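You operate a simulated robot arm through the tools that you are given. There is no shell and no other tool. Be economical: measure what you need, move in short steps, check, and stop when the job is done.

The job below is to be done with a simulated robot arm. You get a single attempt, and the scene is never put back.

TASK
Wipe from clean to dirty with the blue pad: the glass top first, then the bin lid.
Fine: wet the pad on the pump bottle; put it back. What is to be rubbed or washed off counts as gone when no trace of it is left.

The check looks at the end state, three seconds after you hand in, the way a careful person would. Anything else that was tipped, shoved, dropped, spilled or broken makes it a failure. Lids that push on must go on centred and level and be pressed home; caps that screw on are set level and turned clockwise until they are tight.

THE ROBOT
A 6-joint arm with a fingered hand, fixed in place. Base frame: the origin is at the foot of the arm, x ahead of it, y to its left, z up. Lengths are in mm, angles in degrees, forces in N, time in s.
With the tool pointing down near the work surface it reaches from about 100 to 340 mm from the base axis. Its first joint turns from -115.0 to 115.0 degrees. Payload 4 kg.
The TCP is the grasp point between the finger pads, 26 mm short of the fingertips. In the tool frame z runs along the fingers and y along their closing line. The gripper opens to 164 mm. The gripper's body begins 73 mm behind the TCP. The gripper is a hand of 5 fingers: y runs from the thumb to the fingers, the wrist lies at [0, 0, -239] in the tool frame.
Orientation is that of the tool frame in the base frame, as a unit quaternion [w, x, y, z]. With the fingers straight down and closing along the base's y, the tool's x points along the base's -x, its y along +y and its z along -z.

THE INTERFACE
- The arm moves only by the tool step_arm. Its argument "deltas" is a list of rows, each an object (a shift or turn left out is 0) with "offset": the shift along the tool's x, y, z in cm, a list of three; "turn": the turn, a rotation vector about the tool's x, y, z in degrees, a list of three. In form: [{"offset": [x, y, z], "turn": [ax, ay, az]}, ...]. A call has 1 to 12 rows; each row is the pose to reach, as a shift and turn from the pose commanded when the call began, along the tool's axes at that moment. Rows are played at 5 a second. More than 50 mm and 8.6 degrees between two rows, and nothing of the call is played. A pose out of reach is approached as far as the arm can. The call stops where the force on the tool passes 40 N (or 10 N more than at its start, if that is more) or the arm is blocked; 0.2 s more then pass. In this call time passes only in rows, and 0.2 s behind the last. The reply holds the time, the measured pose of the TCP, the force on the tool along the base axes, the opening and the grip force, in the units named above and with some noise, with the torque about the TCP (base axes, N m) and any sound that the robot's microphone picked up.
- Cameras (640 x 400 px; columns grow to the right, rows downward): "scene" is fixed at [50.3, -648.3, 1376.6]; the picture's right is [0.60, -0.80, 0.00], its down [-0.56, -0.42, -0.71] and it looks along [0.57, 0.43, -0.70] (base axes); focal length 214 px, centre (320, 200). "wrist" rides on the gripper at [51, -70, -94] in the tool frame; the picture's right is [0.81, 0.59, 0.00], its down [-0.43, 0.60, -0.68] and it looks along [-0.40, 0.55, 0.74] (tool axes); focal length 270 px, centre (320, 200).
- get_image(camera): a new picture of that camera. It takes no simulated time.
- lift_body(by): slides the trunk up (or, below 0, down) by that many mm; the arm rides with it, the base frame stays. It gives what a move gives, with no picture.
- finger_targets(finger1, finger2, finger3, finger4, thumb_bend): sets how far each is bent, from 0 (flat) to 1 (curled in); at 0.3 the hand is open as for a grip, at 0.7 the pads meet at the TCP. One left out holds its place. A second passes; each finger stops where it meets its share of the squeeze, and holds until it gets a number again. It is the only way to open and close the hand. It gives what a move gives, with no picture; readings hold the bend of each and the force on the fingers (four entries, about 0 where the hand has none), thumb and palm.
- point_at(camera, pixels): for up to 12 pixels [column, row] of the newest picture of that camera ("zoom" is the newest enlarged one), the place [x, y, z] in the base frame of the surface seen there, good to about 2 mm. It takes no simulated time.
- close_up(camera, box): a new picture of the part [left, top, right, bottom] of that camera's present view, enlarged. It takes no simulated time.
- finish_job(): hands the job in; it is judged then, once.

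Work in short steps. Measure before you move; look again where a grasp or a placing could have gone wrong, and mend it. You have 80 turns and 54 pictures in all, those below and enlarged ones among them. Open the gripper and draw the arm clear of the work before you hand the job in, unless the task says otherwise; then end with one line.

The tools are called after "Request:" as a command line: name --argument value ..., lists and objects as JSON in quotes. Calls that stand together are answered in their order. step_arm: Moves the arm, as the interface text tells. Its arguments: {"type":"object","properties":{"deltas":{"type":"array","items":{"type":"object","properties":{"offset":{"type":"array","items":{"type":"number"}},"turn":{"type":"array","items":{"type":"number"}}}}}},"required":["deltas"]} The other tools are called the same way: lift_body (by) slides the trunk up or down; finger_targets (finger1, finger2, finger3, finger4, thumb_bend) moves the fingers one by one; get_image (camera) takes a picture; point_at (camera, pixels) gives the place of the surface under pixels of a picture; close_up (camera, box) takes an enlarged picture of a part of a camera's view; finish_job () hands the job in.

At the start:

```text
t: 0.0
position: [581.0, -72.7, 1156.9]
ee_rot: [0.0, 0.0, 1.0, 0.0]
force: [-0.2, -1.0, 0.7]
torque: [0.0, 0.01, -0.02]
finger_gap: 163.7
gripper_force: 0.0
shape: jaw
bend: [0.3, 0.3, 0.3, 0.3, 0.3]
finger forces: [0.0, 0.1, 0.1, 0.0, 0.0, 0.0]
trunk travel left (down, up): [-775.0, 215.0]
```

scene: 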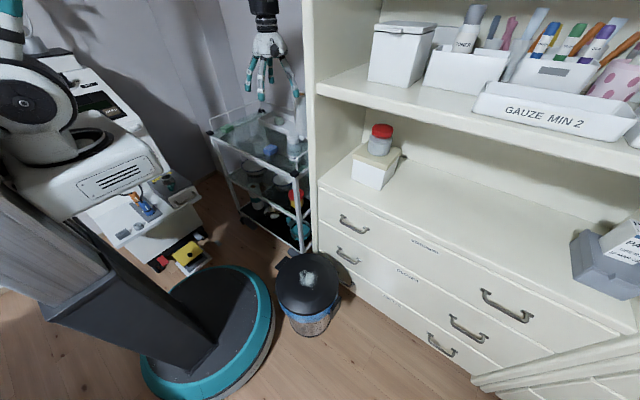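
wrist: 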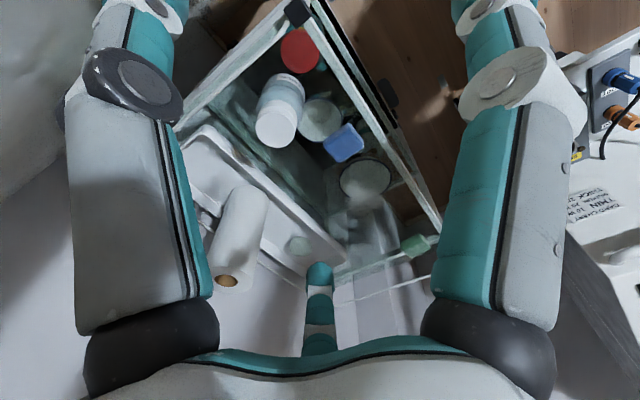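

I start by enlarging the trolley with the glass top, where the blue pad seems to be (wrist about 343,143), and the bin at (308,285).

Request:
close_up --camera "scene" --box '[200, 80, 330, 180]'

Request:
close_up --camera "scene" --box '[250, 230, 370, 345]'

Request:
close_up --camera "wrist" --box '[180, 0, 460, 330]'

Request:
point_at --camera "wrist" --pixels '[[343, 143], [300, 50], [280, 105], [320, 118], [366, 180], [299, 245], [240, 235], [420, 243], [290, 20], [420, 205], [250, 130], [380, 150]]'

Request:
point_at --camera "scene" --pixels '[[308, 280], [280, 280], [336, 285], [308, 265], [308, 310], [270, 150], [298, 115], [240, 140]]'

```text
4.00 times, centred on (265, 130) of scene
```

zoom: 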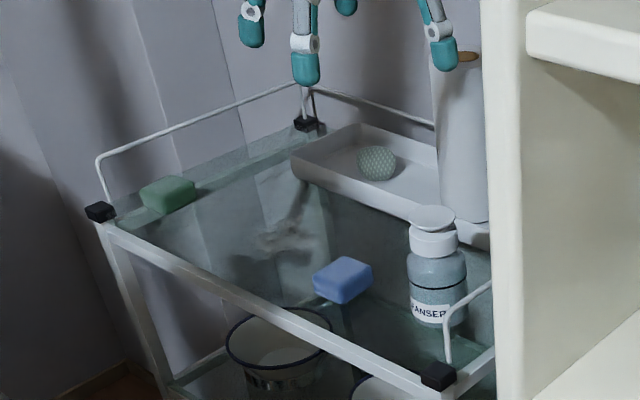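

```text
3.48 times, centred on (310, 288) of scene
```

zoom: 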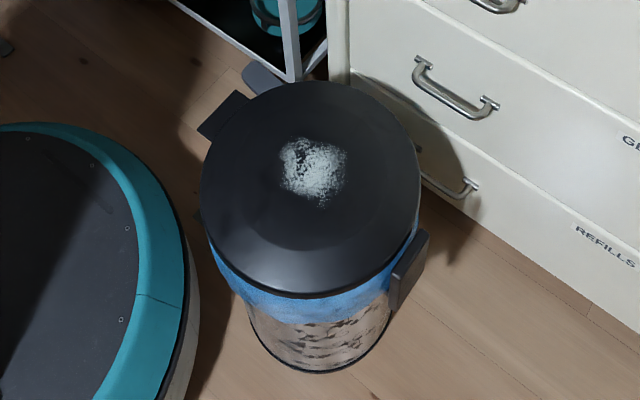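

```text
1.21 times, centred on (320, 165) of wrist
```

zoom: 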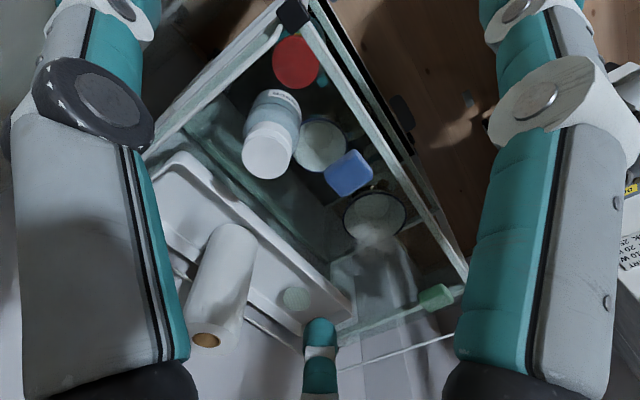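

```text
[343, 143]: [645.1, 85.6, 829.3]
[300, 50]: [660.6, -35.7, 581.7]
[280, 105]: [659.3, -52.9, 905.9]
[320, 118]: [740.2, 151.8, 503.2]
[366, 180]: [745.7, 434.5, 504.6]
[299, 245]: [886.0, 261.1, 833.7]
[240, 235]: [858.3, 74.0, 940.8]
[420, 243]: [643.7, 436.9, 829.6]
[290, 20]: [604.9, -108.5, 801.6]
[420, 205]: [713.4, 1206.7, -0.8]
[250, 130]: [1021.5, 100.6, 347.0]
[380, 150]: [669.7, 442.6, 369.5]
```

```text
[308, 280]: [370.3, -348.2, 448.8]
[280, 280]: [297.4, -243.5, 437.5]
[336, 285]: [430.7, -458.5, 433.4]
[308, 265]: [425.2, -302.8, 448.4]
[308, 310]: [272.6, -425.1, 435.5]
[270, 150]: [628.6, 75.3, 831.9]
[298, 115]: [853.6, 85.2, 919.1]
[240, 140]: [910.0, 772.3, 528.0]
```

The close-up shows the blue pad at scene (270,150), a flat-topped CLEANSER pump bottle, a smudge on the glass near scene (256,140) and a powdery mark on the bin lid at (308,279). I'll zoom in and measure them.

Request:
close_up --camera "scene" --box '[235, 115, 315, 165]'

Request:
point_at --camera "zoom" --pixels '[[165, 230], [130, 200], [200, 200], [165, 160], [270, 270], [250, 290], [330, 270], [310, 310], [270, 320], [225, 300], [360, 200], [360, 350]]'

Request:
close_up --camera "wrist" --box '[230, 50, 470, 200]'

Request:
point_at --camera "wrist" --pixels '[[378, 230], [365, 215], [390, 245], [350, 190], [388, 185], [330, 148], [340, 127], [362, 145], [345, 160]]'

```text
8.00 times, centred on (275, 140) of scene
```

zoom: 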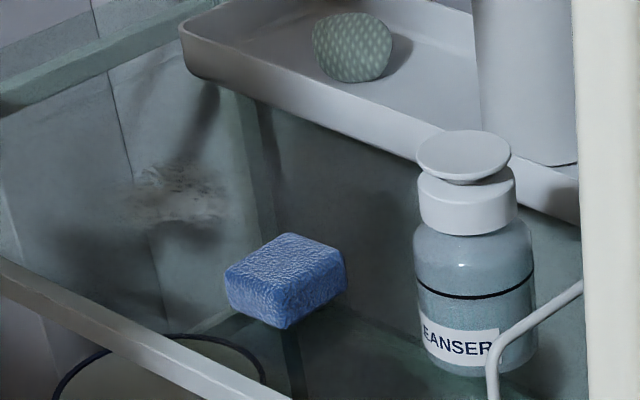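

```text
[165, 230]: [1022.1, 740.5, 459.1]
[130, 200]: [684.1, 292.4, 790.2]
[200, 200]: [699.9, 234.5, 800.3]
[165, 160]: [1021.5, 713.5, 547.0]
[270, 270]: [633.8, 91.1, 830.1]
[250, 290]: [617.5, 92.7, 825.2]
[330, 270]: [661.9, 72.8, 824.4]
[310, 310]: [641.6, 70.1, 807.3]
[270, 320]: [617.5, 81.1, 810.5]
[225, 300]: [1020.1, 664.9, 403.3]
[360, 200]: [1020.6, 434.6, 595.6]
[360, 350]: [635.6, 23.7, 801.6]
```

```text
2.67 times, centred on (350, 125) of wrist
```

zoom: 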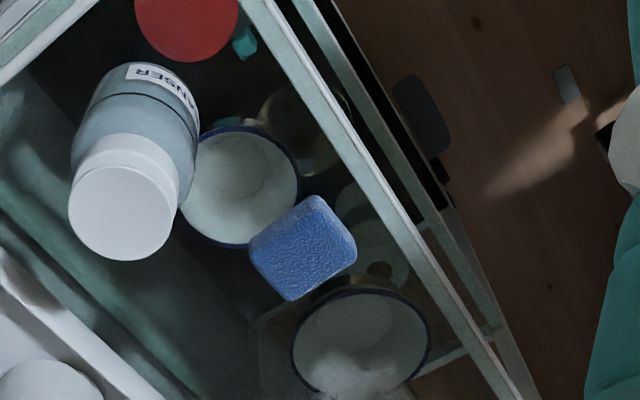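

```text
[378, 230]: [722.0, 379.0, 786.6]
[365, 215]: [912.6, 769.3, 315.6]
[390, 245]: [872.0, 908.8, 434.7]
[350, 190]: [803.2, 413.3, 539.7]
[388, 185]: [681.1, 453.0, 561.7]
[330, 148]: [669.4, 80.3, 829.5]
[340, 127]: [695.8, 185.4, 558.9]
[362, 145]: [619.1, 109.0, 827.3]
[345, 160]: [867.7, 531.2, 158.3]
```

The glass is at z≈801, the pad spans about x 619–672, y 70–112 with its top at z 829, and the smudge is near (690,260). I'll move high above the pad, then set a partly closed hand.

Request:
step_arm --deltas '[{"offset": [-1.6, 4.1, 0]}, {"offset": [-3.2, 8.2, 0]}, {"offset": [-4.8, 12.2, 0]}, {"offset": [-6.4, 16.3, 0]}]'

Request:
finger_targets --finger1 0.48 --finger2 0.48 --finger3 0.48 --finger4 0.48 --thumb_bend 0.48

Request:
close_up --camera "scene" --box '[200, 0, 340, 180]'

Request:
get_image --camera "wrist"

```text
t: 1.0
position: [646.1, 92.4, 1157.0]
ee_rot: [0.001, 0.0, 1.0, 0.0]
force: [0.1, 0.0, 0.1]
torque: [0.0, 0.01, 0.0]
finger_gap: 164.1
gripper_force: 0.1
shape: jaw
bend: [0.3, 0.3, 0.3, 0.3, 0.3]
finger forces: [0.0, 0.1, 0.0, 0.0, 0.0, 0.0]
trunk travel left (down, up): [-775.0, 215.0]
```

```text
t: 2.0
position: [642.2, 91.3, 1156.3]
ee_rot: [0.0, 0.0, 1.0, 0.001]
force: [-0.1, 0.4, -0.1]
torque: [0.01, 0.02, 0.01]
finger_gap: 47.7
gripper_force: 0.0
shape: fingers
bend: [0.48, 0.48, 0.48, 0.48, 0.48]
finger forces: [0.0, 0.1, 0.0, 0.0, 0.0, 0.0]
trunk travel left (down, up): [-775.0, 215.0]
```

```text
2.22 times, centred on (270, 90) of scene
```

zoom: 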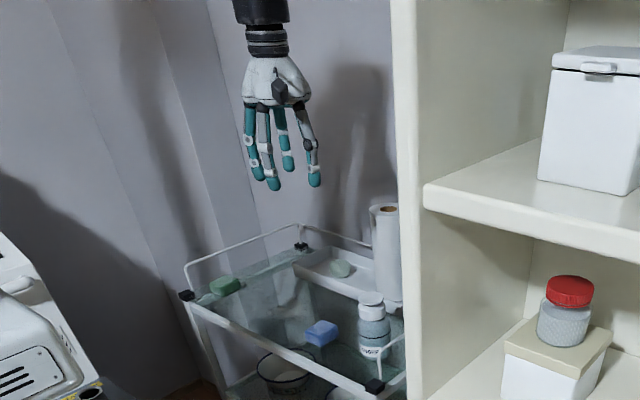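

```text
45 pictures are left
```

wrist: 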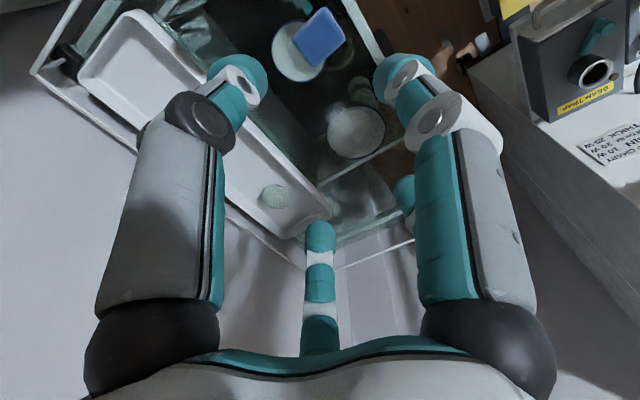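

The hand is above the pad with a gap of 48 mm. I'll open slightly more and lower the trunk to about 45 mm above the grasp height, then look.

Request:
finger_targets --finger1 0.44 --finger2 0.44 --finger3 0.44 --finger4 0.44 --thumb_bend 0.44

Request:
lift_body --by -275

Request:
close_up --camera "scene" --box '[220, 80, 320, 170]'

Request:
get_image --camera "wrist"

```text
t: 3.0
position: [643.9, 91.2, 1157.2]
ee_rot: [0.001, 0.001, 1.0, 0.0]
force: [-0.4, -0.2, 0.3]
torque: [0.02, 0.01, -0.02]
finger_gap: 57.2
gripper_force: 0.1
shape: fingers
bend: [0.44, 0.44, 0.44, 0.44, 0.44]
finger forces: [0.0, 0.0, 0.0, 0.0, 0.1, 0.1]
trunk travel left (down, up): [-775.0, 215.0]
```

```text
t: 5.8
position: [643.1, 91.4, 882.2]
ee_rot: [0.0, 0.0, 1.0, 0.0]
force: [-0.9, -0.8, 0.2]
torque: [-0.03, 0.0, 0.02]
finger_gap: 56.9
gripper_force: 0.1
shape: fingers
bend: [0.44, 0.44, 0.44, 0.44, 0.44]
finger forces: [0.0, 0.0, 0.0, 0.1, 0.0, 0.0]
trunk travel left (down, up): [-500.0, 490.0]
```

```text
4.44 times, centred on (270, 125) of scene
```

zoom: 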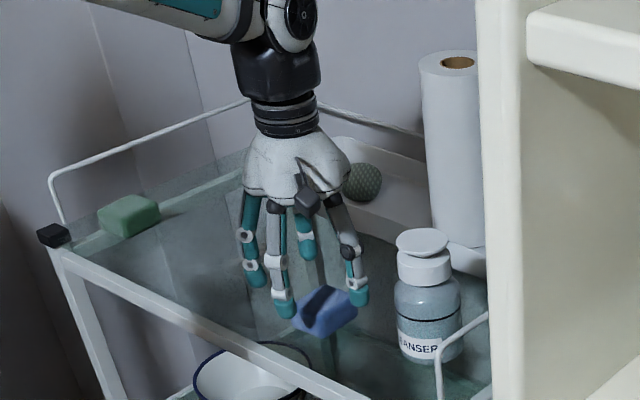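

```text
43 pictures are left
```

wrist: 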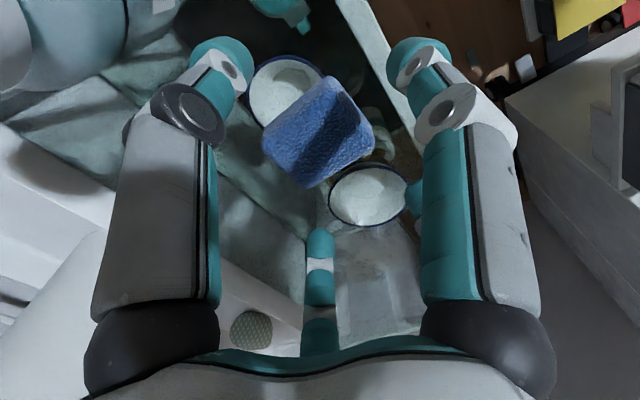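

The pad projects right beneath the TCP (wrist ~(318,130)). I lower 43 mm so fingertips are ~12 mm above the glass, and close on the pad.

Request:
lift_body --by -43

Request:
finger_targets --finger1 0.6 --finger2 0.6 --finger3 0.6 --finger4 0.6 --thumb_bend 0.6

Request:
close_up --camera "scene" --box '[230, 100, 310, 170]'

Request:
get_image --camera "wrist"

```text
t: 6.7
position: [643.7, 91.6, 838.4]
ee_rot: [-0.001, 0.0, 1.0, -0.001]
force: [0.8, 0.7, -0.5]
torque: [-0.01, 0.02, 0.04]
finger_gap: 56.9
gripper_force: 0.0
shape: fingers
bend: [0.44, 0.44, 0.44, 0.44, 0.44]
finger forces: [0.0, 0.0, 0.1, 0.1, 0.0, 0.0]
trunk travel left (down, up): [-457.0, 533.0]
```

```text
t: 7.7
position: [644.0, 90.5, 838.6]
ee_rot: [0.0, 0.0, 1.0, -0.001]
force: [-0.6, -0.4, 0.8]
torque: [-0.02, 0.07, 0.02]
finger_gap: 27.1
gripper_force: 9.7
shape: fingers
bend: [0.55, 0.56, 0.56, 0.55, 0.58]
finger forces: [4.6, 3.1, 3.1, 4.6, 3.2, 0.1]
trunk travel left (down, up): [-457.0, 533.0]
```

```text
5.71 times, centred on (270, 135) of scene
```

zoom: 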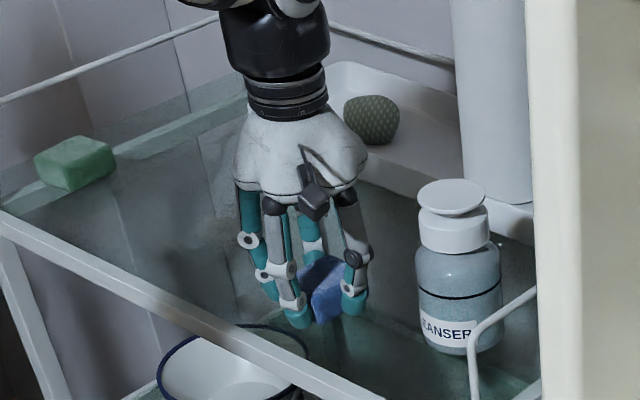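

```text
41 pictures are left
```

wrist: 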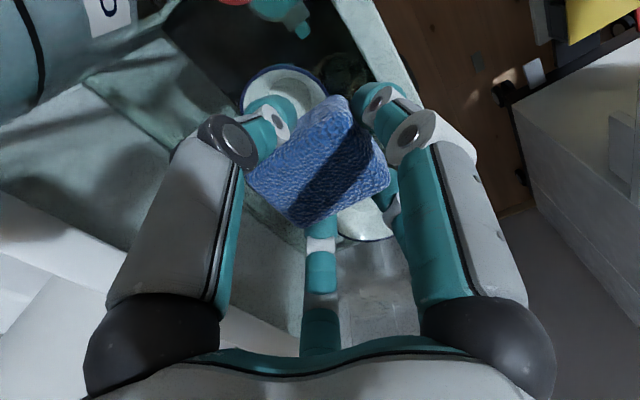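

All fingers report contact (~10 N grip) and the pad sits between them. I'll lift 140 mm and check the hold.

Request:
lift_body --by 140

Request:
close_up --camera "scene" --box '[230, 75, 320, 165]'

Request:
point_at --camera "zoom" --pixels '[[430, 245], [400, 245], [460, 245], [430, 235], [430, 255], [415, 280]]'

```text
t: 9.3
position: [643.8, 89.5, 978.5]
ee_rot: [0.0, 0.0, 1.0, -0.001]
force: [0.5, 0.2, 0.0]
torque: [-0.01, -0.02, 0.01]
finger_gap: 26.9
gripper_force: 9.0
shape: fingers
bend: [0.55, 0.56, 0.56, 0.55, 0.58]
finger forces: [4.4, 3.1, 3.2, 4.6, 3.2, 0.0]
trunk travel left (down, up): [-597.0, 393.0]
```

```text
4.44 times, centred on (275, 120) of scene
```

zoom: 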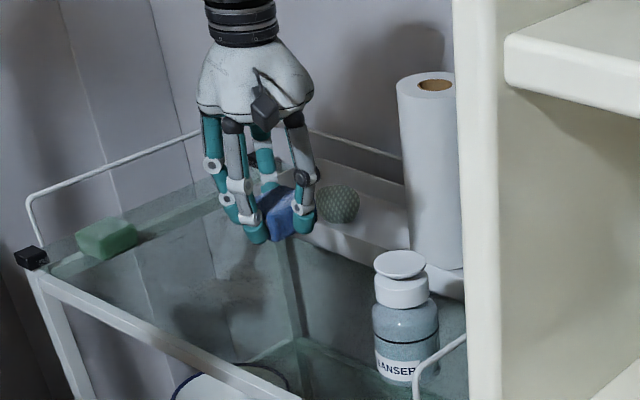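

```text
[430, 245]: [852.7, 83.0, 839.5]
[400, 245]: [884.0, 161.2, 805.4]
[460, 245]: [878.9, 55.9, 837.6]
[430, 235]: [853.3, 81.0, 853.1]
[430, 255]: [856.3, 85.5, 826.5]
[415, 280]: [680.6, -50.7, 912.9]
```

The pad is held and the bottle is at zoom (400,264). I measure the pump disc and the cupboard edge before moving over it.

Request:
point_at --camera "zoom" --pixels '[[400, 264], [378, 262], [422, 264], [400, 253], [400, 275], [402, 290], [470, 150], [475, 300], [495, 100], [428, 88], [383, 350], [438, 345]]'

```text
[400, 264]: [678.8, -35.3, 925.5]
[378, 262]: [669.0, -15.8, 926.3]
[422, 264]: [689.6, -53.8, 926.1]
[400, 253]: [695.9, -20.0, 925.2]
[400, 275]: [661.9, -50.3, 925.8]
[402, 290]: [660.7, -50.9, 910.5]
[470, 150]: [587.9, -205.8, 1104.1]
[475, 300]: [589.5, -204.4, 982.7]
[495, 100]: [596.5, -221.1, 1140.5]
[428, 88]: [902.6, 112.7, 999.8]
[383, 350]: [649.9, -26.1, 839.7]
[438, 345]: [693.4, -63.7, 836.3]
```

The pump disc centre is (679,-35,925.5). I move the pad over it (pad bottom ~15 mm above the disc).

Request:
step_arm --deltas '[{"offset": [-1.2, -4.1, 0]}, {"offset": [-2.4, -8.3, 0]}, {"offset": [-3.5, -12.45, 0]}]'

Request:
close_up --camera "scene" --box '[250, 75, 320, 165]'

```text
t: 10.1
position: [680.6, -34.0, 979.1]
ee_rot: [0.0, 0.0, 1.0, 0.0]
force: [-0.3, 0.4, 0.1]
torque: [-0.01, 0.05, 0.0]
finger_gap: 27.3
gripper_force: 9.7
shape: fingers
bend: [0.55, 0.56, 0.57, 0.55, 0.58]
finger forces: [4.6, 3.4, 3.2, 4.6, 3.4, 0.0]
trunk travel left (down, up): [-597.0, 393.0]
```

```text
4.44 times, centred on (285, 120) of scene
```

zoom: 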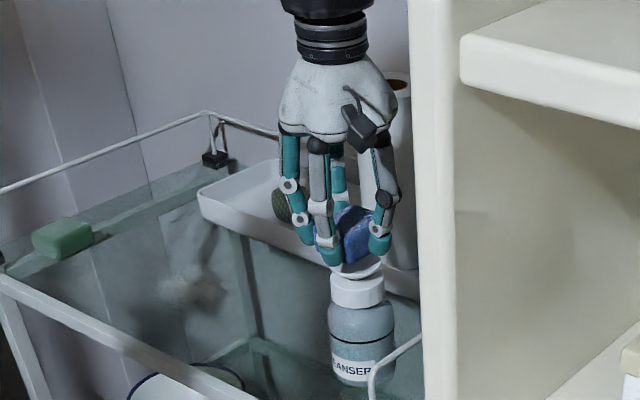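

The pad is over the disc. I press down in small steps, to about 6 mm below expected contact, and back up.

Request:
step_arm --deltas '[{"offset": [0, 0, 0.7]}, {"offset": [0, 0, 1.3]}, {"offset": [0, 0, 1.7]}, {"offset": [0, 0, 2.0]}, {"offset": [0, 0, 2.2]}]'

```text
t: 11.3
position: [678.3, -33.0, 959.9]
ee_rot: [0.002, 0.0, 1.0, 0.0]
force: [0.9, -0.1, 15.5]
torque: [-0.04, -0.03, -0.03]
finger_gap: 27.3
gripper_force: 10.7
shape: fingers
bend: [0.56, 0.57, 0.57, 0.56, 0.58]
finger forces: [5.0, 3.7, 3.5, 5.3, 4.7, 0.0]
trunk travel left (down, up): [-597.0, 393.0]
```

Contact force is 15.5 N, well centred. I press 4 mm further to complete the stroke, then look.

Request:
step_arm --deltas '[{"offset": [0, 0, 0.2]}, {"offset": [0, 0, 0.4]}, {"offset": [0, 0, 0.4]}]'

Request:
close_up --camera "scene" --box '[260, 100, 310, 160]'

```text
t: 12.1
position: [678.6, -32.7, 953.2]
ee_rot: [0.0, -0.001, 1.0, 0.0]
force: [2.1, 2.1, 16.4]
torque: [0.01, -0.08, -0.01]
finger_gap: 27.8
gripper_force: 12.2
shape: fingers
bend: [0.56, 0.57, 0.57, 0.56, 0.58]
finger forces: [4.8, 3.8, 3.7, 6.5, 4.8, 0.1]
trunk travel left (down, up): [-597.0, 393.0]
```

```text
6.67 times, centred on (285, 130) of scene
```

zoom: 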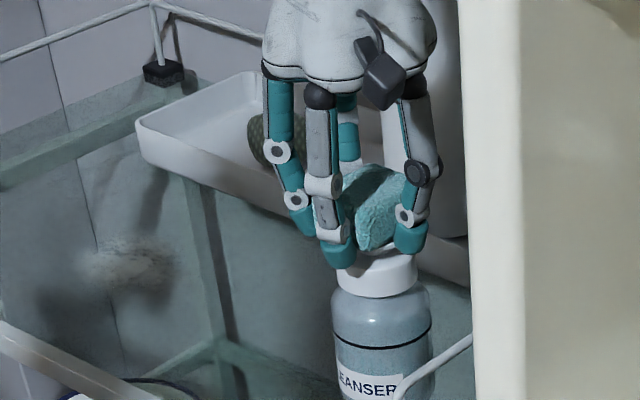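

The pad turned teal: it's wet. I raise and travel to above the glass smudge near (690,260).

Request:
step_arm --deltas '[{"offset": [0, 0, -1]}, {"offset": [0, 0, -4]}, {"offset": [0, 4.5, -6]}, {"offset": [0, 9, -6]}, {"offset": [0, 13.5, -6]}, {"offset": [0, 18, -6]}, {"offset": [0, 22, -6]}]'

Request:
close_up --camera "scene" --box '[230, 75, 320, 165]'

Request:
get_image --camera "wrist"

```text
t: 13.7
position: [679.5, 188.3, 1012.6]
ee_rot: [-0.001, 0.001, 1.0, 0.001]
force: [-0.7, 0.8, -0.2]
torque: [0.0, -0.02, 0.01]
finger_gap: 28.0
gripper_force: 9.7
shape: fingers
bend: [0.56, 0.57, 0.57, 0.55, 0.58]
finger forces: [4.5, 2.8, 3.0, 4.8, 4.2, 0.0]
trunk travel left (down, up): [-597.0, 393.0]
```

```text
4.44 times, centred on (275, 120) of scene
```

zoom: 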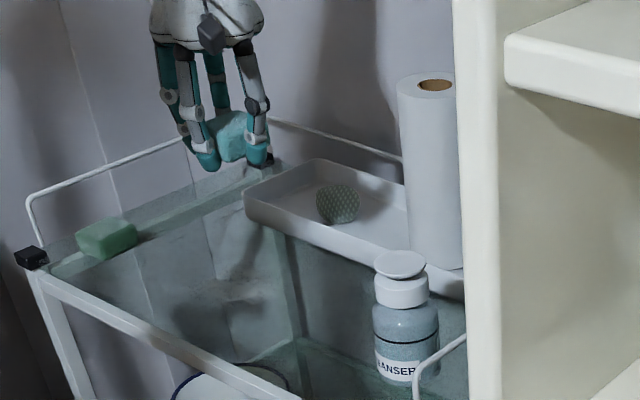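

```text
36 pictures are left
```

wrist: 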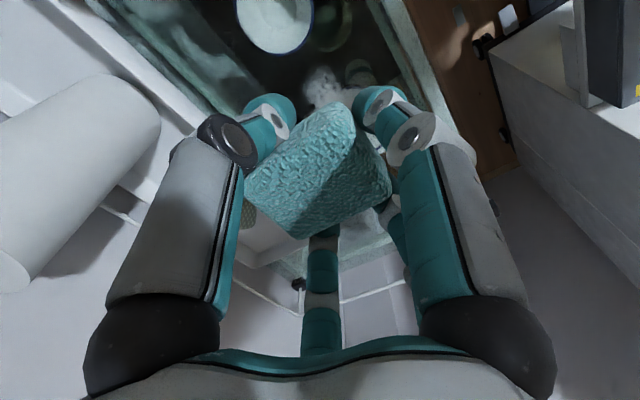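

The smudge is partly visible at wrist (330,85). I back off a little in -y and take a close-up to locate its extents.

Request:
step_arm --deltas '[{"offset": [0, -2, -4]}, {"offset": [0, -6, -8]}]'

Request:
close_up --camera "wrist" --box '[220, 0, 480, 240]'

Request:
close_up --camera "scene" --box '[235, 115, 285, 160]'

```text
refused: row 2 steps farther than a row can; nothing moved
```

```text
1.67 times, centred on (350, 120) of wrist
```

zoom: 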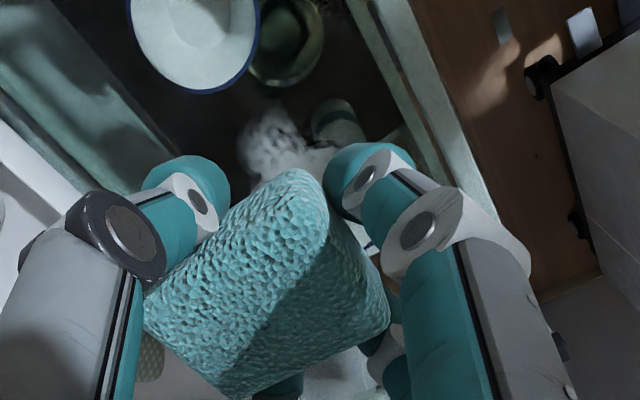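

```text
8.89 times, centred on (260, 138) of scene
```

zoom: 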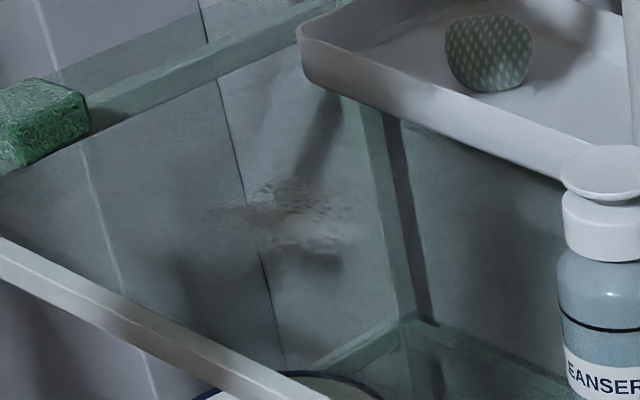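

The smudge covers zoom (220–350,180–250), roughly x 640–730, y 190–300. I measure the tray edge, the smudge and other neighbours.

Request:
point_at --camera "zoom" --pixels '[[305, 65], [330, 85], [400, 115], [550, 175], [85, 130], [20, 165], [285, 190], [240, 215], [340, 215], [290, 235], [265, 190], [310, 225]]'

```text
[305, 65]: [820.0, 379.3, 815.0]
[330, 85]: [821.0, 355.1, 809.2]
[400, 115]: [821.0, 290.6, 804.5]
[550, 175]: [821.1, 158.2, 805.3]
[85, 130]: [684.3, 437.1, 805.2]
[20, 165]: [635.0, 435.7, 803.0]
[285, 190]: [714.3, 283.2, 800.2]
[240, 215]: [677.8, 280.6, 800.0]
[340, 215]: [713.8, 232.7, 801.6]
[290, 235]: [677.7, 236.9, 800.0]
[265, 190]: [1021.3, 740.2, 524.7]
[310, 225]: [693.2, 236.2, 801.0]
```

Smudge centre is about (695,257) on glass z≈800; the tray starts at x=820. I lower near the glass at its near-left side (655,200).

Request:
step_arm --deltas '[{"offset": [2.5, 1.0, 0]}]'

Request:
lift_body --by -163

Request:
step_arm --deltas '[{"offset": [0, 0, 0.5]}, {"offset": [0, 0, 0.8]}, {"offset": [0, 0, 1.1]}]'

```text
t: 14.1
position: [653.9, 198.0, 1013.6]
ee_rot: [0.001, 0.0, 1.0, -0.001]
force: [-0.6, -0.8, 0.0]
torque: [0.0, 0.01, 0.01]
finger_gap: 27.8
gripper_force: 9.7
shape: fingers
bend: [0.56, 0.57, 0.57, 0.55, 0.58]
finger forces: [4.5, 2.8, 3.0, 4.9, 4.2, 0.1]
trunk travel left (down, up): [-597.0, 393.0]
```

```text
t: 16.0
position: [653.9, 195.6, 850.1]
ee_rot: [0.0, 0.0, 1.0, 0.0]
force: [0.0, 0.5, 0.5]
torque: [-0.01, 0.02, 0.0]
finger_gap: 27.7
gripper_force: 9.9
shape: fingers
bend: [0.56, 0.57, 0.57, 0.55, 0.58]
finger forces: [4.5, 2.9, 3.0, 5.0, 4.3, 0.0]
trunk travel left (down, up): [-434.0, 556.0]
```

```text
t: 16.8
position: [654.1, 197.5, 839.1]
ee_rot: [0.0, 0.0, 1.0, 0.001]
force: [0.6, 0.0, 0.4]
torque: [0.01, 0.02, 0.0]
finger_gap: 28.2
gripper_force: 10.1
shape: fingers
bend: [0.56, 0.57, 0.57, 0.55, 0.58]
finger forces: [4.6, 2.9, 2.8, 4.9, 4.4, 0.0]
trunk travel left (down, up): [-434.0, 556.0]
```

No contact yet at z 839; I continue down in 1–2 mm rows, watching the force.

Request:
step_arm --deltas '[{"offset": [0, 0, 0.1]}, {"offset": [0, 0, 0.25]}, {"offset": [0, 0, 0.4]}]'

```text
t: 17.6
position: [654.4, 196.5, 835.3]
ee_rot: [0.0, 0.0, 1.0, 0.0]
force: [0.9, -0.8, 1.3]
torque: [-0.01, -0.03, 0.01]
finger_gap: 28.0
gripper_force: 10.9
shape: fingers
bend: [0.56, 0.57, 0.57, 0.55, 0.58]
finger forces: [5.2, 2.8, 3.0, 5.8, 4.3, 0.0]
trunk travel left (down, up): [-434.0, 556.0]
```

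Request:
step_arm --deltas '[{"offset": [0, 0, 0.15]}, {"offset": [0, 0, 0.3]}]'

```text
t: 18.2
position: [652.6, 197.0, 834.7]
ee_rot: [0.003, 0.001, 1.0, 0.001]
force: [1.2, -0.5, 17.5]
torque: [-0.28, 0.41, 0.01]
finger_gap: 27.6
gripper_force: 19.6
shape: fingers
bend: [0.56, 0.57, 0.57, 0.55, 0.58]
finger forces: [20.0, 2.9, 3.0, 8.8, 4.2, 0.0]
trunk travel left (down, up): [-434.0, 556.0]
```

Force 17.5 N but mostly on finger 1, off-centre at (-23,-16) mm. I look at what touches.

Request:
close_up --camera "scene" --box '[235, 110, 295, 160]'

Request:
get_image --camera "wrist"

```text
8.00 times, centred on (265, 135) of scene
```

zoom: 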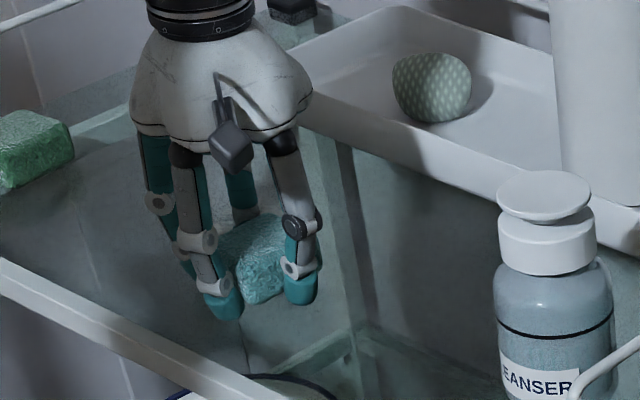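

```text
32 pictures are left
```

wrist: 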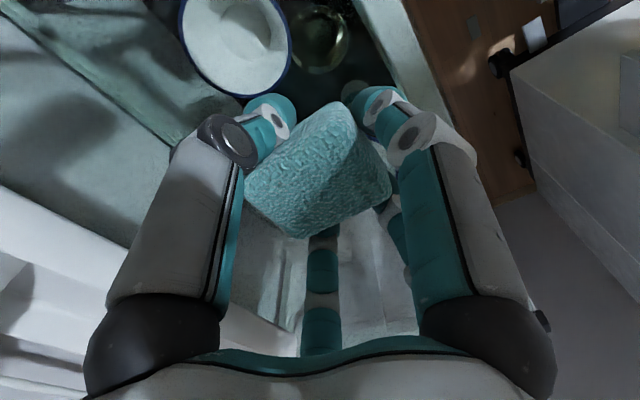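

A fingertip reaches the glass about level with the pad, since the pump pushed the pad up. I'll set it down here and re-grip higher: raise 2 mm, open, raise another 12 mm, close.

Request:
step_arm --deltas '[{"offset": [0, 0, -0.3]}]'

Request:
finger_targets --finger1 0.46 --finger2 0.46 --finger3 0.46 --finger4 0.46 --thumb_bend 0.46

Request:
step_arm --deltas '[{"offset": [0, 0, -0.6]}, {"offset": [0, 0, -1.2]}]'

Request:
get_image --camera "wrist"

Request:
close_up --camera "scene" --box '[235, 110, 295, 160]'

```text
t: 18.6
position: [653.3, 196.2, 834.0]
ee_rot: [0.001, 0.0, 1.0, 0.0]
force: [2.5, 0.7, 10.8]
torque: [-0.13, -0.43, -0.02]
finger_gap: 27.8
gripper_force: 15.5
shape: fingers
bend: [0.56, 0.57, 0.57, 0.55, 0.58]
finger forces: [6.9, 2.9, 2.9, 13.3, 4.2, 0.0]
trunk travel left (down, up): [-434.0, 556.0]
```

```text
t: 19.6
position: [653.3, 196.4, 834.2]
ee_rot: [0.0, 0.0, 1.0, -0.001]
force: [-0.4, -0.6, 1.9]
torque: [0.07, -0.06, 0.03]
finger_gap: 52.3
gripper_force: 0.8
shape: fingers
bend: [0.46, 0.46, 0.47, 0.46, 0.46]
finger forces: [0.1, 0.0, 1.8, 0.3, 0.0, 0.1]
trunk travel left (down, up): [-434.0, 556.0]
```

```text
t: 20.2
position: [653.6, 197.5, 846.7]
ee_rot: [0.0, 0.001, 1.0, 0.0]
force: [-0.5, 0.3, -0.1]
torque: [0.01, -0.03, 0.03]
finger_gap: 52.0
gripper_force: 0.0
shape: fingers
bend: [0.46, 0.46, 0.46, 0.46, 0.46]
finger forces: [0.0, 0.0, 0.0, 0.0, 0.1, 0.0]
trunk travel left (down, up): [-434.0, 556.0]
```

```text
31 pictures are left
```

wrist: 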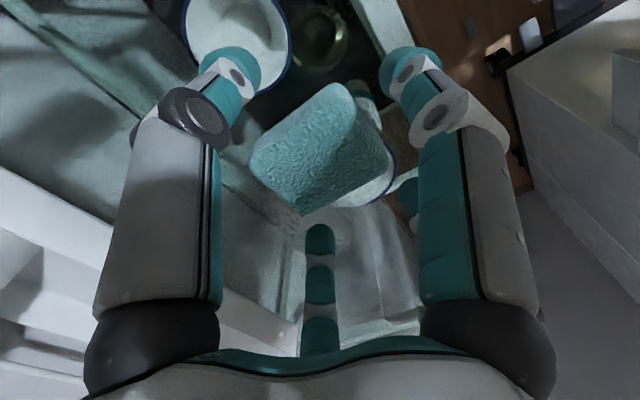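

```text
8.00 times, centred on (265, 135) of scene
```

zoom: 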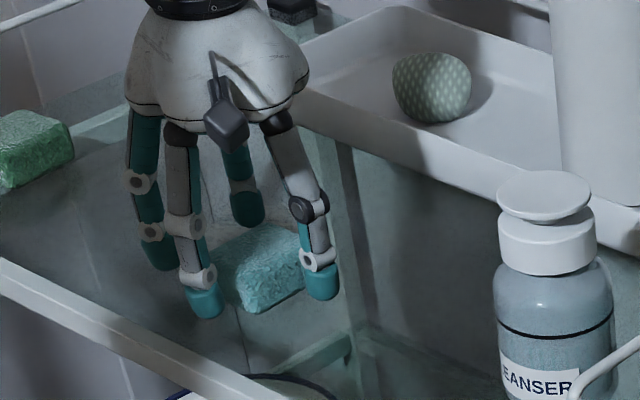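

The pad now lies flat on the glass. I measure its top and then close on it at this height.

Request:
point_at --camera "zoom" --pixels '[[255, 245], [285, 240], [230, 270], [260, 300], [295, 265], [245, 310]]'

Request:
finger_targets --finger1 0.62 --finger2 0.62 --finger3 0.62 --finger4 0.62 --thumb_bend 0.62

Request:
close_up --camera "scene" --box '[235, 110, 295, 160]'

```text
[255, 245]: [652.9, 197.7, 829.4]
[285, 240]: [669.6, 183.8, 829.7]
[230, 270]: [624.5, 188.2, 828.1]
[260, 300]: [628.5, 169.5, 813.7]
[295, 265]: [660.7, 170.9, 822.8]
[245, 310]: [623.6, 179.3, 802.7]
```

```text
t: 21.2
position: [653.5, 197.0, 847.1]
ee_rot: [0.001, 0.0, 1.0, -0.001]
force: [0.5, 0.7, 0.6]
torque: [0.02, 0.0, 0.02]
finger_gap: 28.1
gripper_force: 14.0
shape: fingers
bend: [0.56, 0.57, 0.57, 0.56, 0.58]
finger forces: [6.5, 4.2, 4.5, 6.3, 6.1, 0.1]
trunk travel left (down, up): [-434.0, 556.0]
```

```text
8.00 times, centred on (265, 135) of scene
```

zoom: 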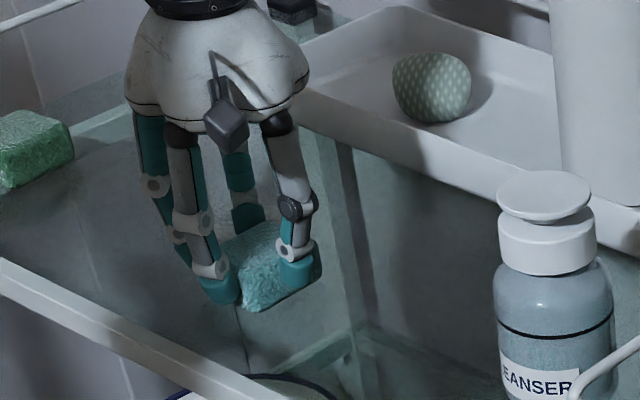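

Gripped at 14 N with ~13 mm of pad below the fingertips. I press lightly and do a first test stroke in +x.

Request:
step_arm --deltas '[{"offset": [0, 0, 0.15]}, {"offset": [0, 0, 0.3]}, {"offset": [-1.5, 0, 0.3]}, {"offset": [-3, 0, 0.3]}]'

```text
t: 22.2
position: [681.7, 197.2, 845.8]
ee_rot: [0.001, 0.0, 1.0, 0.0]
force: [-5.0, 0.1, 14.6]
torque: [-0.06, 0.19, -0.07]
finger_gap: 28.7
gripper_force: 15.4
shape: fingers
bend: [0.56, 0.57, 0.57, 0.57, 0.59]
finger forces: [8.3, 4.7, 5.2, 6.3, 6.5, 0.1]
trunk travel left (down, up): [-434.0, 556.0]
```

Normal force 14.6 N and friction 5 N: good wiping contact. I continue a raster over the smudge.

Request:
step_arm --deltas '[{"offset": [-3, 0, 0]}, {"offset": [-5.5, 0, 0]}, {"offset": [-5.5, 1.6, 0]}, {"offset": [-2.5, 1.6, 0]}, {"offset": [0.5, 1.6, 0]}, {"offset": [3.3, 1.6, 0]}, {"offset": [3.3, 3.2, 0]}, {"offset": [0.5, 3.2, 0]}, {"offset": [-2.5, 3.2, 0]}, {"offset": [-5.5, 3.2, 0]}, {"offset": [-5.5, 4.8, 0]}, {"offset": [-2.5, 4.8, 0]}]'

Request:
step_arm --deltas '[{"offset": [3, 0, 0]}, {"offset": [5.8, 0, 0]}, {"offset": [5.8, 1.6, 0]}, {"offset": [3, 1.6, 0]}, {"offset": [0, 1.6, 0]}, {"offset": [-3, 1.6, 0]}, {"offset": [-3, 3.2, 0]}, {"offset": [0, 3.2, 0]}, {"offset": [3, 3.2, 0]}, {"offset": [5.8, 3.2, 0]}, {"offset": [5.8, 4.8, 0]}, {"offset": [3, 4.8, 0]}]'

Request:
step_arm --deltas '[{"offset": [-3, 0, 0]}, {"offset": [-6, 0, 0]}, {"offset": [-6, 1.6, 0]}, {"offset": [-3, 1.6, 0]}, {"offset": [0, 1.6, 0]}, {"offset": [2.8, 1.6, 0]}]'

```text
t: 24.8
position: [707.5, 245.7, 841.5]
ee_rot: [-0.002, 0.0, 1.0, 0.0]
force: [-0.2, 0.7, -0.7]
torque: [0.01, 0.02, 0.0]
finger_gap: 30.0
gripper_force: 14.2
shape: fingers
bend: [0.56, 0.59, 0.59, 0.57, 0.58]
finger forces: [6.9, 4.2, 4.3, 5.8, 7.4, 0.0]
out of reach, approached as far as the arm can: row 2, 3, 10, 11
trunk travel left (down, up): [-434.0, 556.0]
```

```text
t: 27.4
position: [679.0, 291.6, 843.6]
ee_rot: [0.0, 0.001, 1.0, 0.0]
force: [-0.1, 0.0, -0.1]
torque: [0.0, 0.01, 0.01]
finger_gap: 30.5
gripper_force: 14.0
shape: fingers
bend: [0.56, 0.59, 0.59, 0.57, 0.58]
finger forces: [6.7, 4.0, 4.2, 5.9, 7.4, 0.0]
out of reach, approached as far as the arm can: row 6, 7, 8
trunk travel left (down, up): [-434.0, 556.0]
```

```text
t: 28.2
position: [710.8, 290.2, 836.6]
ee_rot: [0.01, 0.0, 1.0, 0.004]
force: [-2.7, -1.1, 16.0]
torque: [-0.27, 0.5, 0.03]
finger_gap: 30.7
gripper_force: 19.1
shape: fingers
bend: [0.55, 0.59, 0.59, 0.57, 0.58]
finger forces: [16.2, 4.0, 4.2, 6.2, 8.1, 0.1]
out of reach, approached as far as the arm can: row 1, 2, 3, 4
trunk travel left (down, up): [-434.0, 556.0]
stopped in row 4: the force on the tool passed its limit at 43 N (the readings are from after the stop); the commanded pose is now the measured one
```

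Reach runs out near x≈725 and the force jumped with fingers low, so I raise up and look at pad and glass.

Request:
step_arm --deltas '[{"offset": [0, 0, -3]}, {"offset": [3, -3, -6]}, {"offset": [3, -7.5, -8]}, {"offset": [3, -12, -8]}, {"offset": [3, -16, -8]}]'

Request:
close_up --camera "scene" --box '[235, 100, 295, 160]'

Request:
close_up --camera "wrist" --box '[220, 0, 480, 240]'

```text
refused: row 2 steps farther than a row can; nothing moved
```

```text
6.67 times, centred on (265, 130) of scene
```

zoom: 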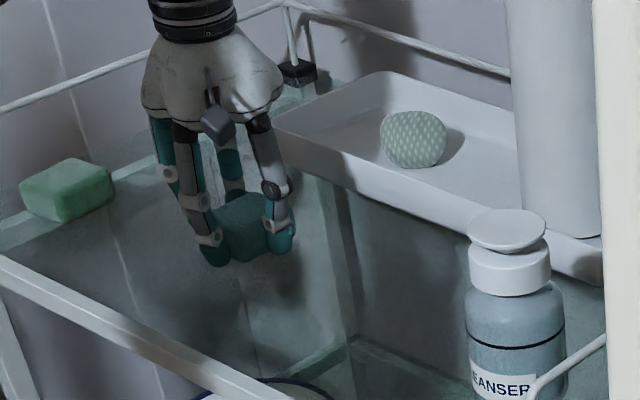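

```text
1.67 times, centred on (350, 120) of wrist
```

zoom: 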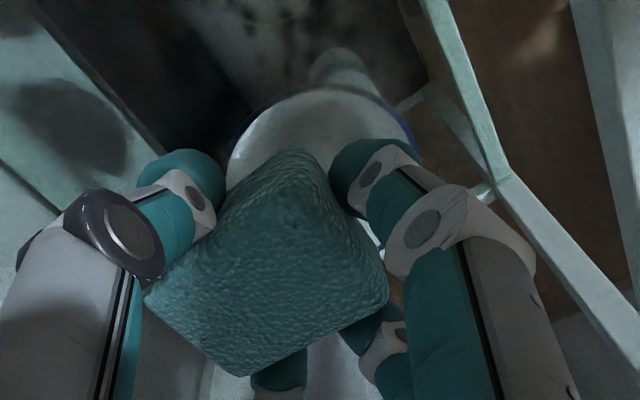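

The pad is still held. I raise in smaller rows and move back to see the glass.

Request:
step_arm --deltas '[{"offset": [0, 0, -2]}, {"offset": [2, -2, -4.5]}, {"offset": [3, -6, -6]}, {"offset": [3, -10.5, -6]}, {"offset": [3, -15, -6]}, {"offset": [3, -19, -6]}]'

Request:
close_up --camera "scene" --box '[235, 105, 295, 160]'

Request:
close_up --camera "wrist" --box '[220, 0, 480, 240]'

```text
t: 29.6
position: [680.3, 99.7, 891.0]
ee_rot: [0.008, 0.001, 1.0, 0.002]
force: [-0.1, -0.3, -0.3]
torque: [-0.03, -0.01, 0.01]
finger_gap: 30.5
gripper_force: 14.2
shape: fingers
bend: [0.56, 0.59, 0.59, 0.57, 0.58]
finger forces: [6.8, 4.2, 4.2, 6.1, 7.3, 0.1]
out of reach, approached as far as the arm can: row 1
trunk travel left (down, up): [-434.0, 556.0]
```

```text
7.27 times, centred on (265, 132) of scene
```

zoom: 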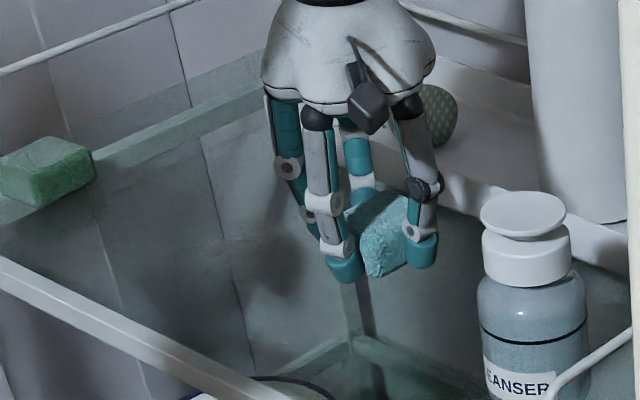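

```text
1.67 times, centred on (350, 120) of wrist
```

zoom: 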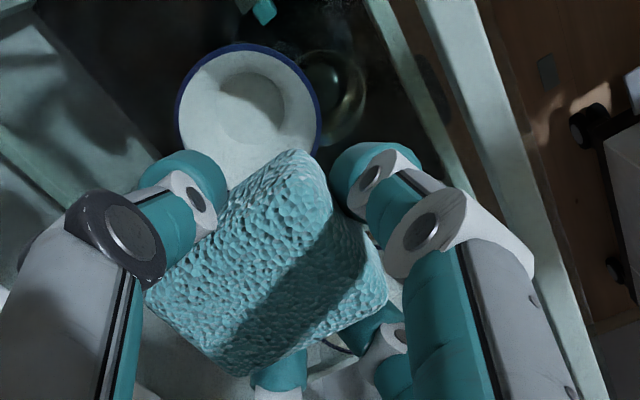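

The bulk of the smudge seems gone; the hand partly shades it. I raise and move toward the bottle side to view the glass unobstructed.

Request:
step_arm --deltas '[{"offset": [0, 0, -4.5]}, {"offset": [0, 0, -9]}, {"offset": [0, 0, -13]}, {"offset": [2, -4, -15]}, {"offset": [4, -8, -15]}, {"offset": [6, -12, -15]}, {"offset": [8, -16, -15]}]'

Request:
close_up --camera "scene" --box '[235, 115, 285, 160]'

Request:
get_image --camera "wrist"

```text
t: 31.2
position: [582.7, -58.9, 993.9]
ee_rot: [0.019, 0.001, 1.0, 0.001]
force: [0.1, 0.9, 0.4]
torque: [0.0, 0.02, -0.02]
finger_gap: 30.5
gripper_force: 14.1
shape: fingers
bend: [0.56, 0.59, 0.59, 0.57, 0.58]
finger forces: [6.8, 4.0, 4.0, 6.1, 7.1, 0.0]
out of reach, approached as far as the arm can: row 1, 2, 3, 4, 5, 6, 7
trunk travel left (down, up): [-434.0, 556.0]
```

```text
8.89 times, centred on (260, 138) of scene
```

zoom: 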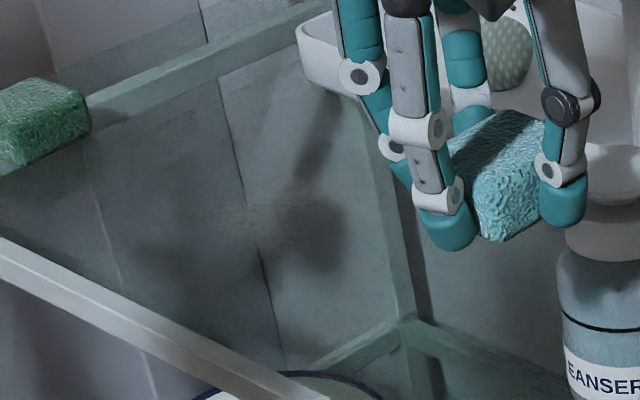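

```text
23 pictures are left
```

wrist: 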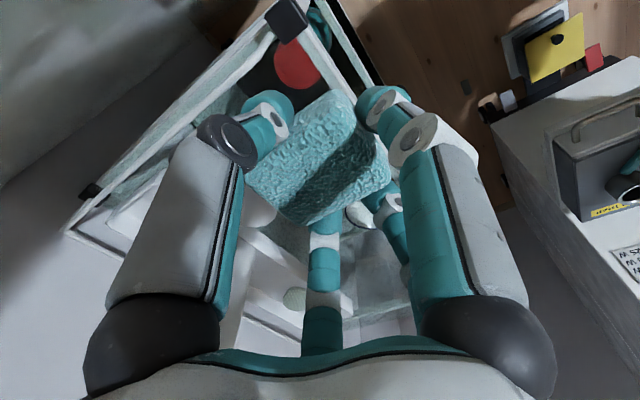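

A faint brownish trace remains at zoom (215–310,195–240). Reach was limited because the arm sits high relative to the trunk, so I raise the trunk 150 mm, then reach down with the arm.

Request:
lift_body --by 150

Request:
step_arm --deltas '[{"offset": [0, 0, 4], "turn": [0, 1.1, 0]}, {"offset": [0, 4.5, 4], "turn": [0, 1.1, 0]}, {"offset": [-2, 9, 4], "turn": [0, 1.1, 0]}, {"offset": [-4, 13.5, 4], "turn": [0, 1.1, 0]}, {"offset": [-6, 17.5, 5], "turn": [0, 1.1, 0]}, {"offset": [-6, 21, 8], "turn": [0, 1.1, 0]}, {"offset": [-6, 25, 10], "turn": [0, 1.1, 0]}, {"offset": [-6, 25, 15], "turn": [0, 1.1, 0]}]'

```text
t: 33.0
position: [582.4, -59.4, 1143.7]
ee_rot: [0.019, 0.001, 1.0, 0.001]
force: [-0.2, 0.9, -0.9]
torque: [0.01, 0.0, 0.02]
finger_gap: 30.4
gripper_force: 13.8
shape: fingers
bend: [0.56, 0.59, 0.59, 0.57, 0.58]
finger forces: [6.7, 4.0, 4.0, 6.2, 7.2, 0.1]
trunk travel left (down, up): [-584.0, 406.0]
```

```text
t: 34.8
position: [648.3, 193.5, 996.6]
ee_rot: [0.01, 0.001, 1.0, 0.0]
force: [0.2, 0.0, -0.4]
torque: [0.01, -0.03, 0.02]
finger_gap: 30.3
gripper_force: 13.8
shape: fingers
bend: [0.56, 0.59, 0.59, 0.57, 0.58]
finger forces: [6.7, 4.0, 4.0, 6.2, 7.2, 0.0]
trunk travel left (down, up): [-584.0, 406.0]
```

Now above the glass start with a 1° residual tilt, which I correct while descending to about z 848.

Request:
step_arm --deltas '[{"offset": [-0.2, 0.2, 4.5], "turn": [0, 1.1, 0]}, {"offset": [-0.4, 0.3, 9], "turn": [0, 1.1, 0]}, {"offset": [-0.5, 0.4, 12], "turn": [0, 1.1, 0]}, {"offset": [-0.5, 0.4, 14], "turn": [0, 1.1, 0]}, {"offset": [-0.5, 0.4, 14.8], "turn": [0, 1.1, 0]}]'

Request:
step_arm --deltas '[{"offset": [0, 0, 0.3]}, {"offset": [0, 0, 0.6]}, {"offset": [0, 0, 0.8]}, {"offset": [0, 0, 0.9]}]'

```text
t: 36.0
position: [656.7, 194.9, 848.7]
ee_rot: [0.001, 0.001, 1.0, 0.002]
force: [0.2, 0.0, -0.9]
torque: [0.0, 0.0, 0.0]
finger_gap: 30.5
gripper_force: 13.8
shape: fingers
bend: [0.56, 0.59, 0.59, 0.57, 0.58]
finger forces: [6.7, 3.8, 3.9, 6.1, 7.2, 0.0]
trunk travel left (down, up): [-584.0, 406.0]
```

```text
t: 37.0
position: [656.6, 195.6, 839.0]
ee_rot: [0.0, 0.001, 1.0, 0.002]
force: [1.0, 0.0, -0.1]
torque: [0.0, 0.0, 0.0]
finger_gap: 30.4
gripper_force: 13.9
shape: fingers
bend: [0.56, 0.59, 0.59, 0.57, 0.58]
finger forces: [6.6, 3.9, 4.0, 6.0, 7.3, 0.0]
trunk travel left (down, up): [-584.0, 406.0]
```

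Pad slid deeper into the hand. I lower 3 mm more, open to set it flat, raise to ~848 and re-grip more firmly.

Request:
step_arm --deltas '[{"offset": [0, 0, 0.2]}, {"offset": [0, 0, 0.3]}]'

Request:
finger_targets --finger1 0.46 --finger2 0.46 --finger3 0.46 --finger4 0.46 --thumb_bend 0.46

Request:
step_arm --deltas '[{"offset": [0, 0, -0.6]}, {"offset": [0, 0, -1.2]}]'

Request:
close_up --camera "scene" --box '[235, 110, 295, 160]'

Request:
finger_targets --finger1 0.7 --finger2 0.7 --finger3 0.7 --finger4 0.7 --thumb_bend 0.7

```text
t: 37.5
position: [656.3, 194.7, 837.2]
ee_rot: [0.0, 0.001, 1.0, 0.001]
force: [0.0, 0.3, 1.0]
torque: [-0.01, -0.06, -0.02]
finger_gap: 30.3
gripper_force: 14.2
shape: fingers
bend: [0.56, 0.59, 0.59, 0.57, 0.58]
finger forces: [6.7, 4.0, 3.8, 6.1, 7.3, 0.1]
trunk travel left (down, up): [-584.0, 406.0]
```

```text
t: 38.5
position: [657.2, 194.8, 837.2]
ee_rot: [-0.001, 0.001, 1.0, 0.0]
force: [0.2, -0.4, 0.2]
torque: [0.0, 0.0, 0.05]
finger_gap: 52.0
gripper_force: 0.1
shape: fingers
bend: [0.46, 0.46, 0.46, 0.46, 0.46]
finger forces: [0.0, 0.1, 0.1, 0.0, 0.0, 0.1]
trunk travel left (down, up): [-584.0, 406.0]
```

```text
t: 39.1
position: [657.8, 195.1, 849.4]
ee_rot: [0.001, 0.001, 1.0, 0.001]
force: [-0.4, 0.0, 0.5]
torque: [-0.01, -0.01, 0.02]
finger_gap: 51.9
gripper_force: 0.0
shape: fingers
bend: [0.46, 0.46, 0.46, 0.46, 0.46]
finger forces: [0.1, 0.0, 0.0, 0.0, 0.0, 0.0]
trunk travel left (down, up): [-584.0, 406.0]
```

```text
8.00 times, centred on (265, 135) of scene
```

zoom: 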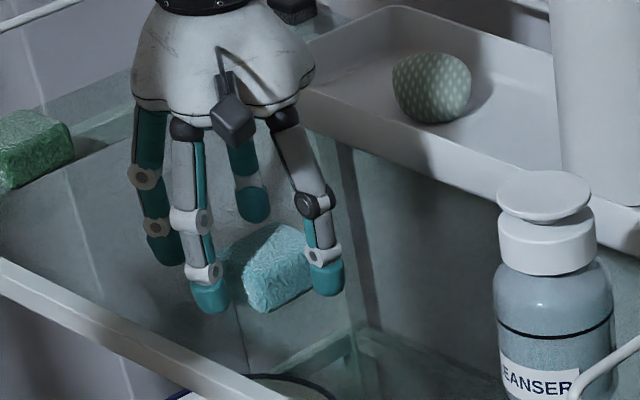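

```text
t: 40.1
position: [657.0, 194.6, 849.4]
ee_rot: [0.001, 0.0, 1.0, 0.001]
force: [-0.1, -0.1, 1.5]
torque: [0.02, -0.02, 0.0]
finger_gap: 28.2
gripper_force: 25.1
shape: fingers
bend: [0.56, 0.58, 0.58, 0.56, 0.6]
finger forces: [8.0, 8.8, 8.7, 8.1, 17.6, 0.0]
trunk travel left (down, up): [-584.0, 406.0]
```

Firm 25 N grip. I press ~3 mm and raster again over x 655–737, checking force after the first pass.

Request:
step_arm --deltas '[{"offset": [0, 0, 0.15]}, {"offset": [-1, 0, 0.3]}, {"offset": [-4, 0, 0.3]}, {"offset": [-8, 0, 0.3]}, {"offset": [-8, 1.5, 0.3]}, {"offset": [-4, 1.5, 0.3]}, {"offset": [0, 1.5, 0.3]}, {"offset": [0, 3, 0.3]}, {"offset": [-4, 3, 0.3]}]'

```text
t: 42.1
position: [696.4, 226.3, 846.1]
ee_rot: [0.001, -0.001, 1.0, 0.001]
force: [-3.4, 1.8, 17.0]
torque: [0.0, 0.14, 0.01]
finger_gap: 28.4
gripper_force: 27.7
shape: fingers
bend: [0.56, 0.58, 0.58, 0.57, 0.61]
finger forces: [9.1, 9.5, 9.8, 9.3, 17.2, 0.0]
trunk travel left (down, up): [-584.0, 406.0]
```

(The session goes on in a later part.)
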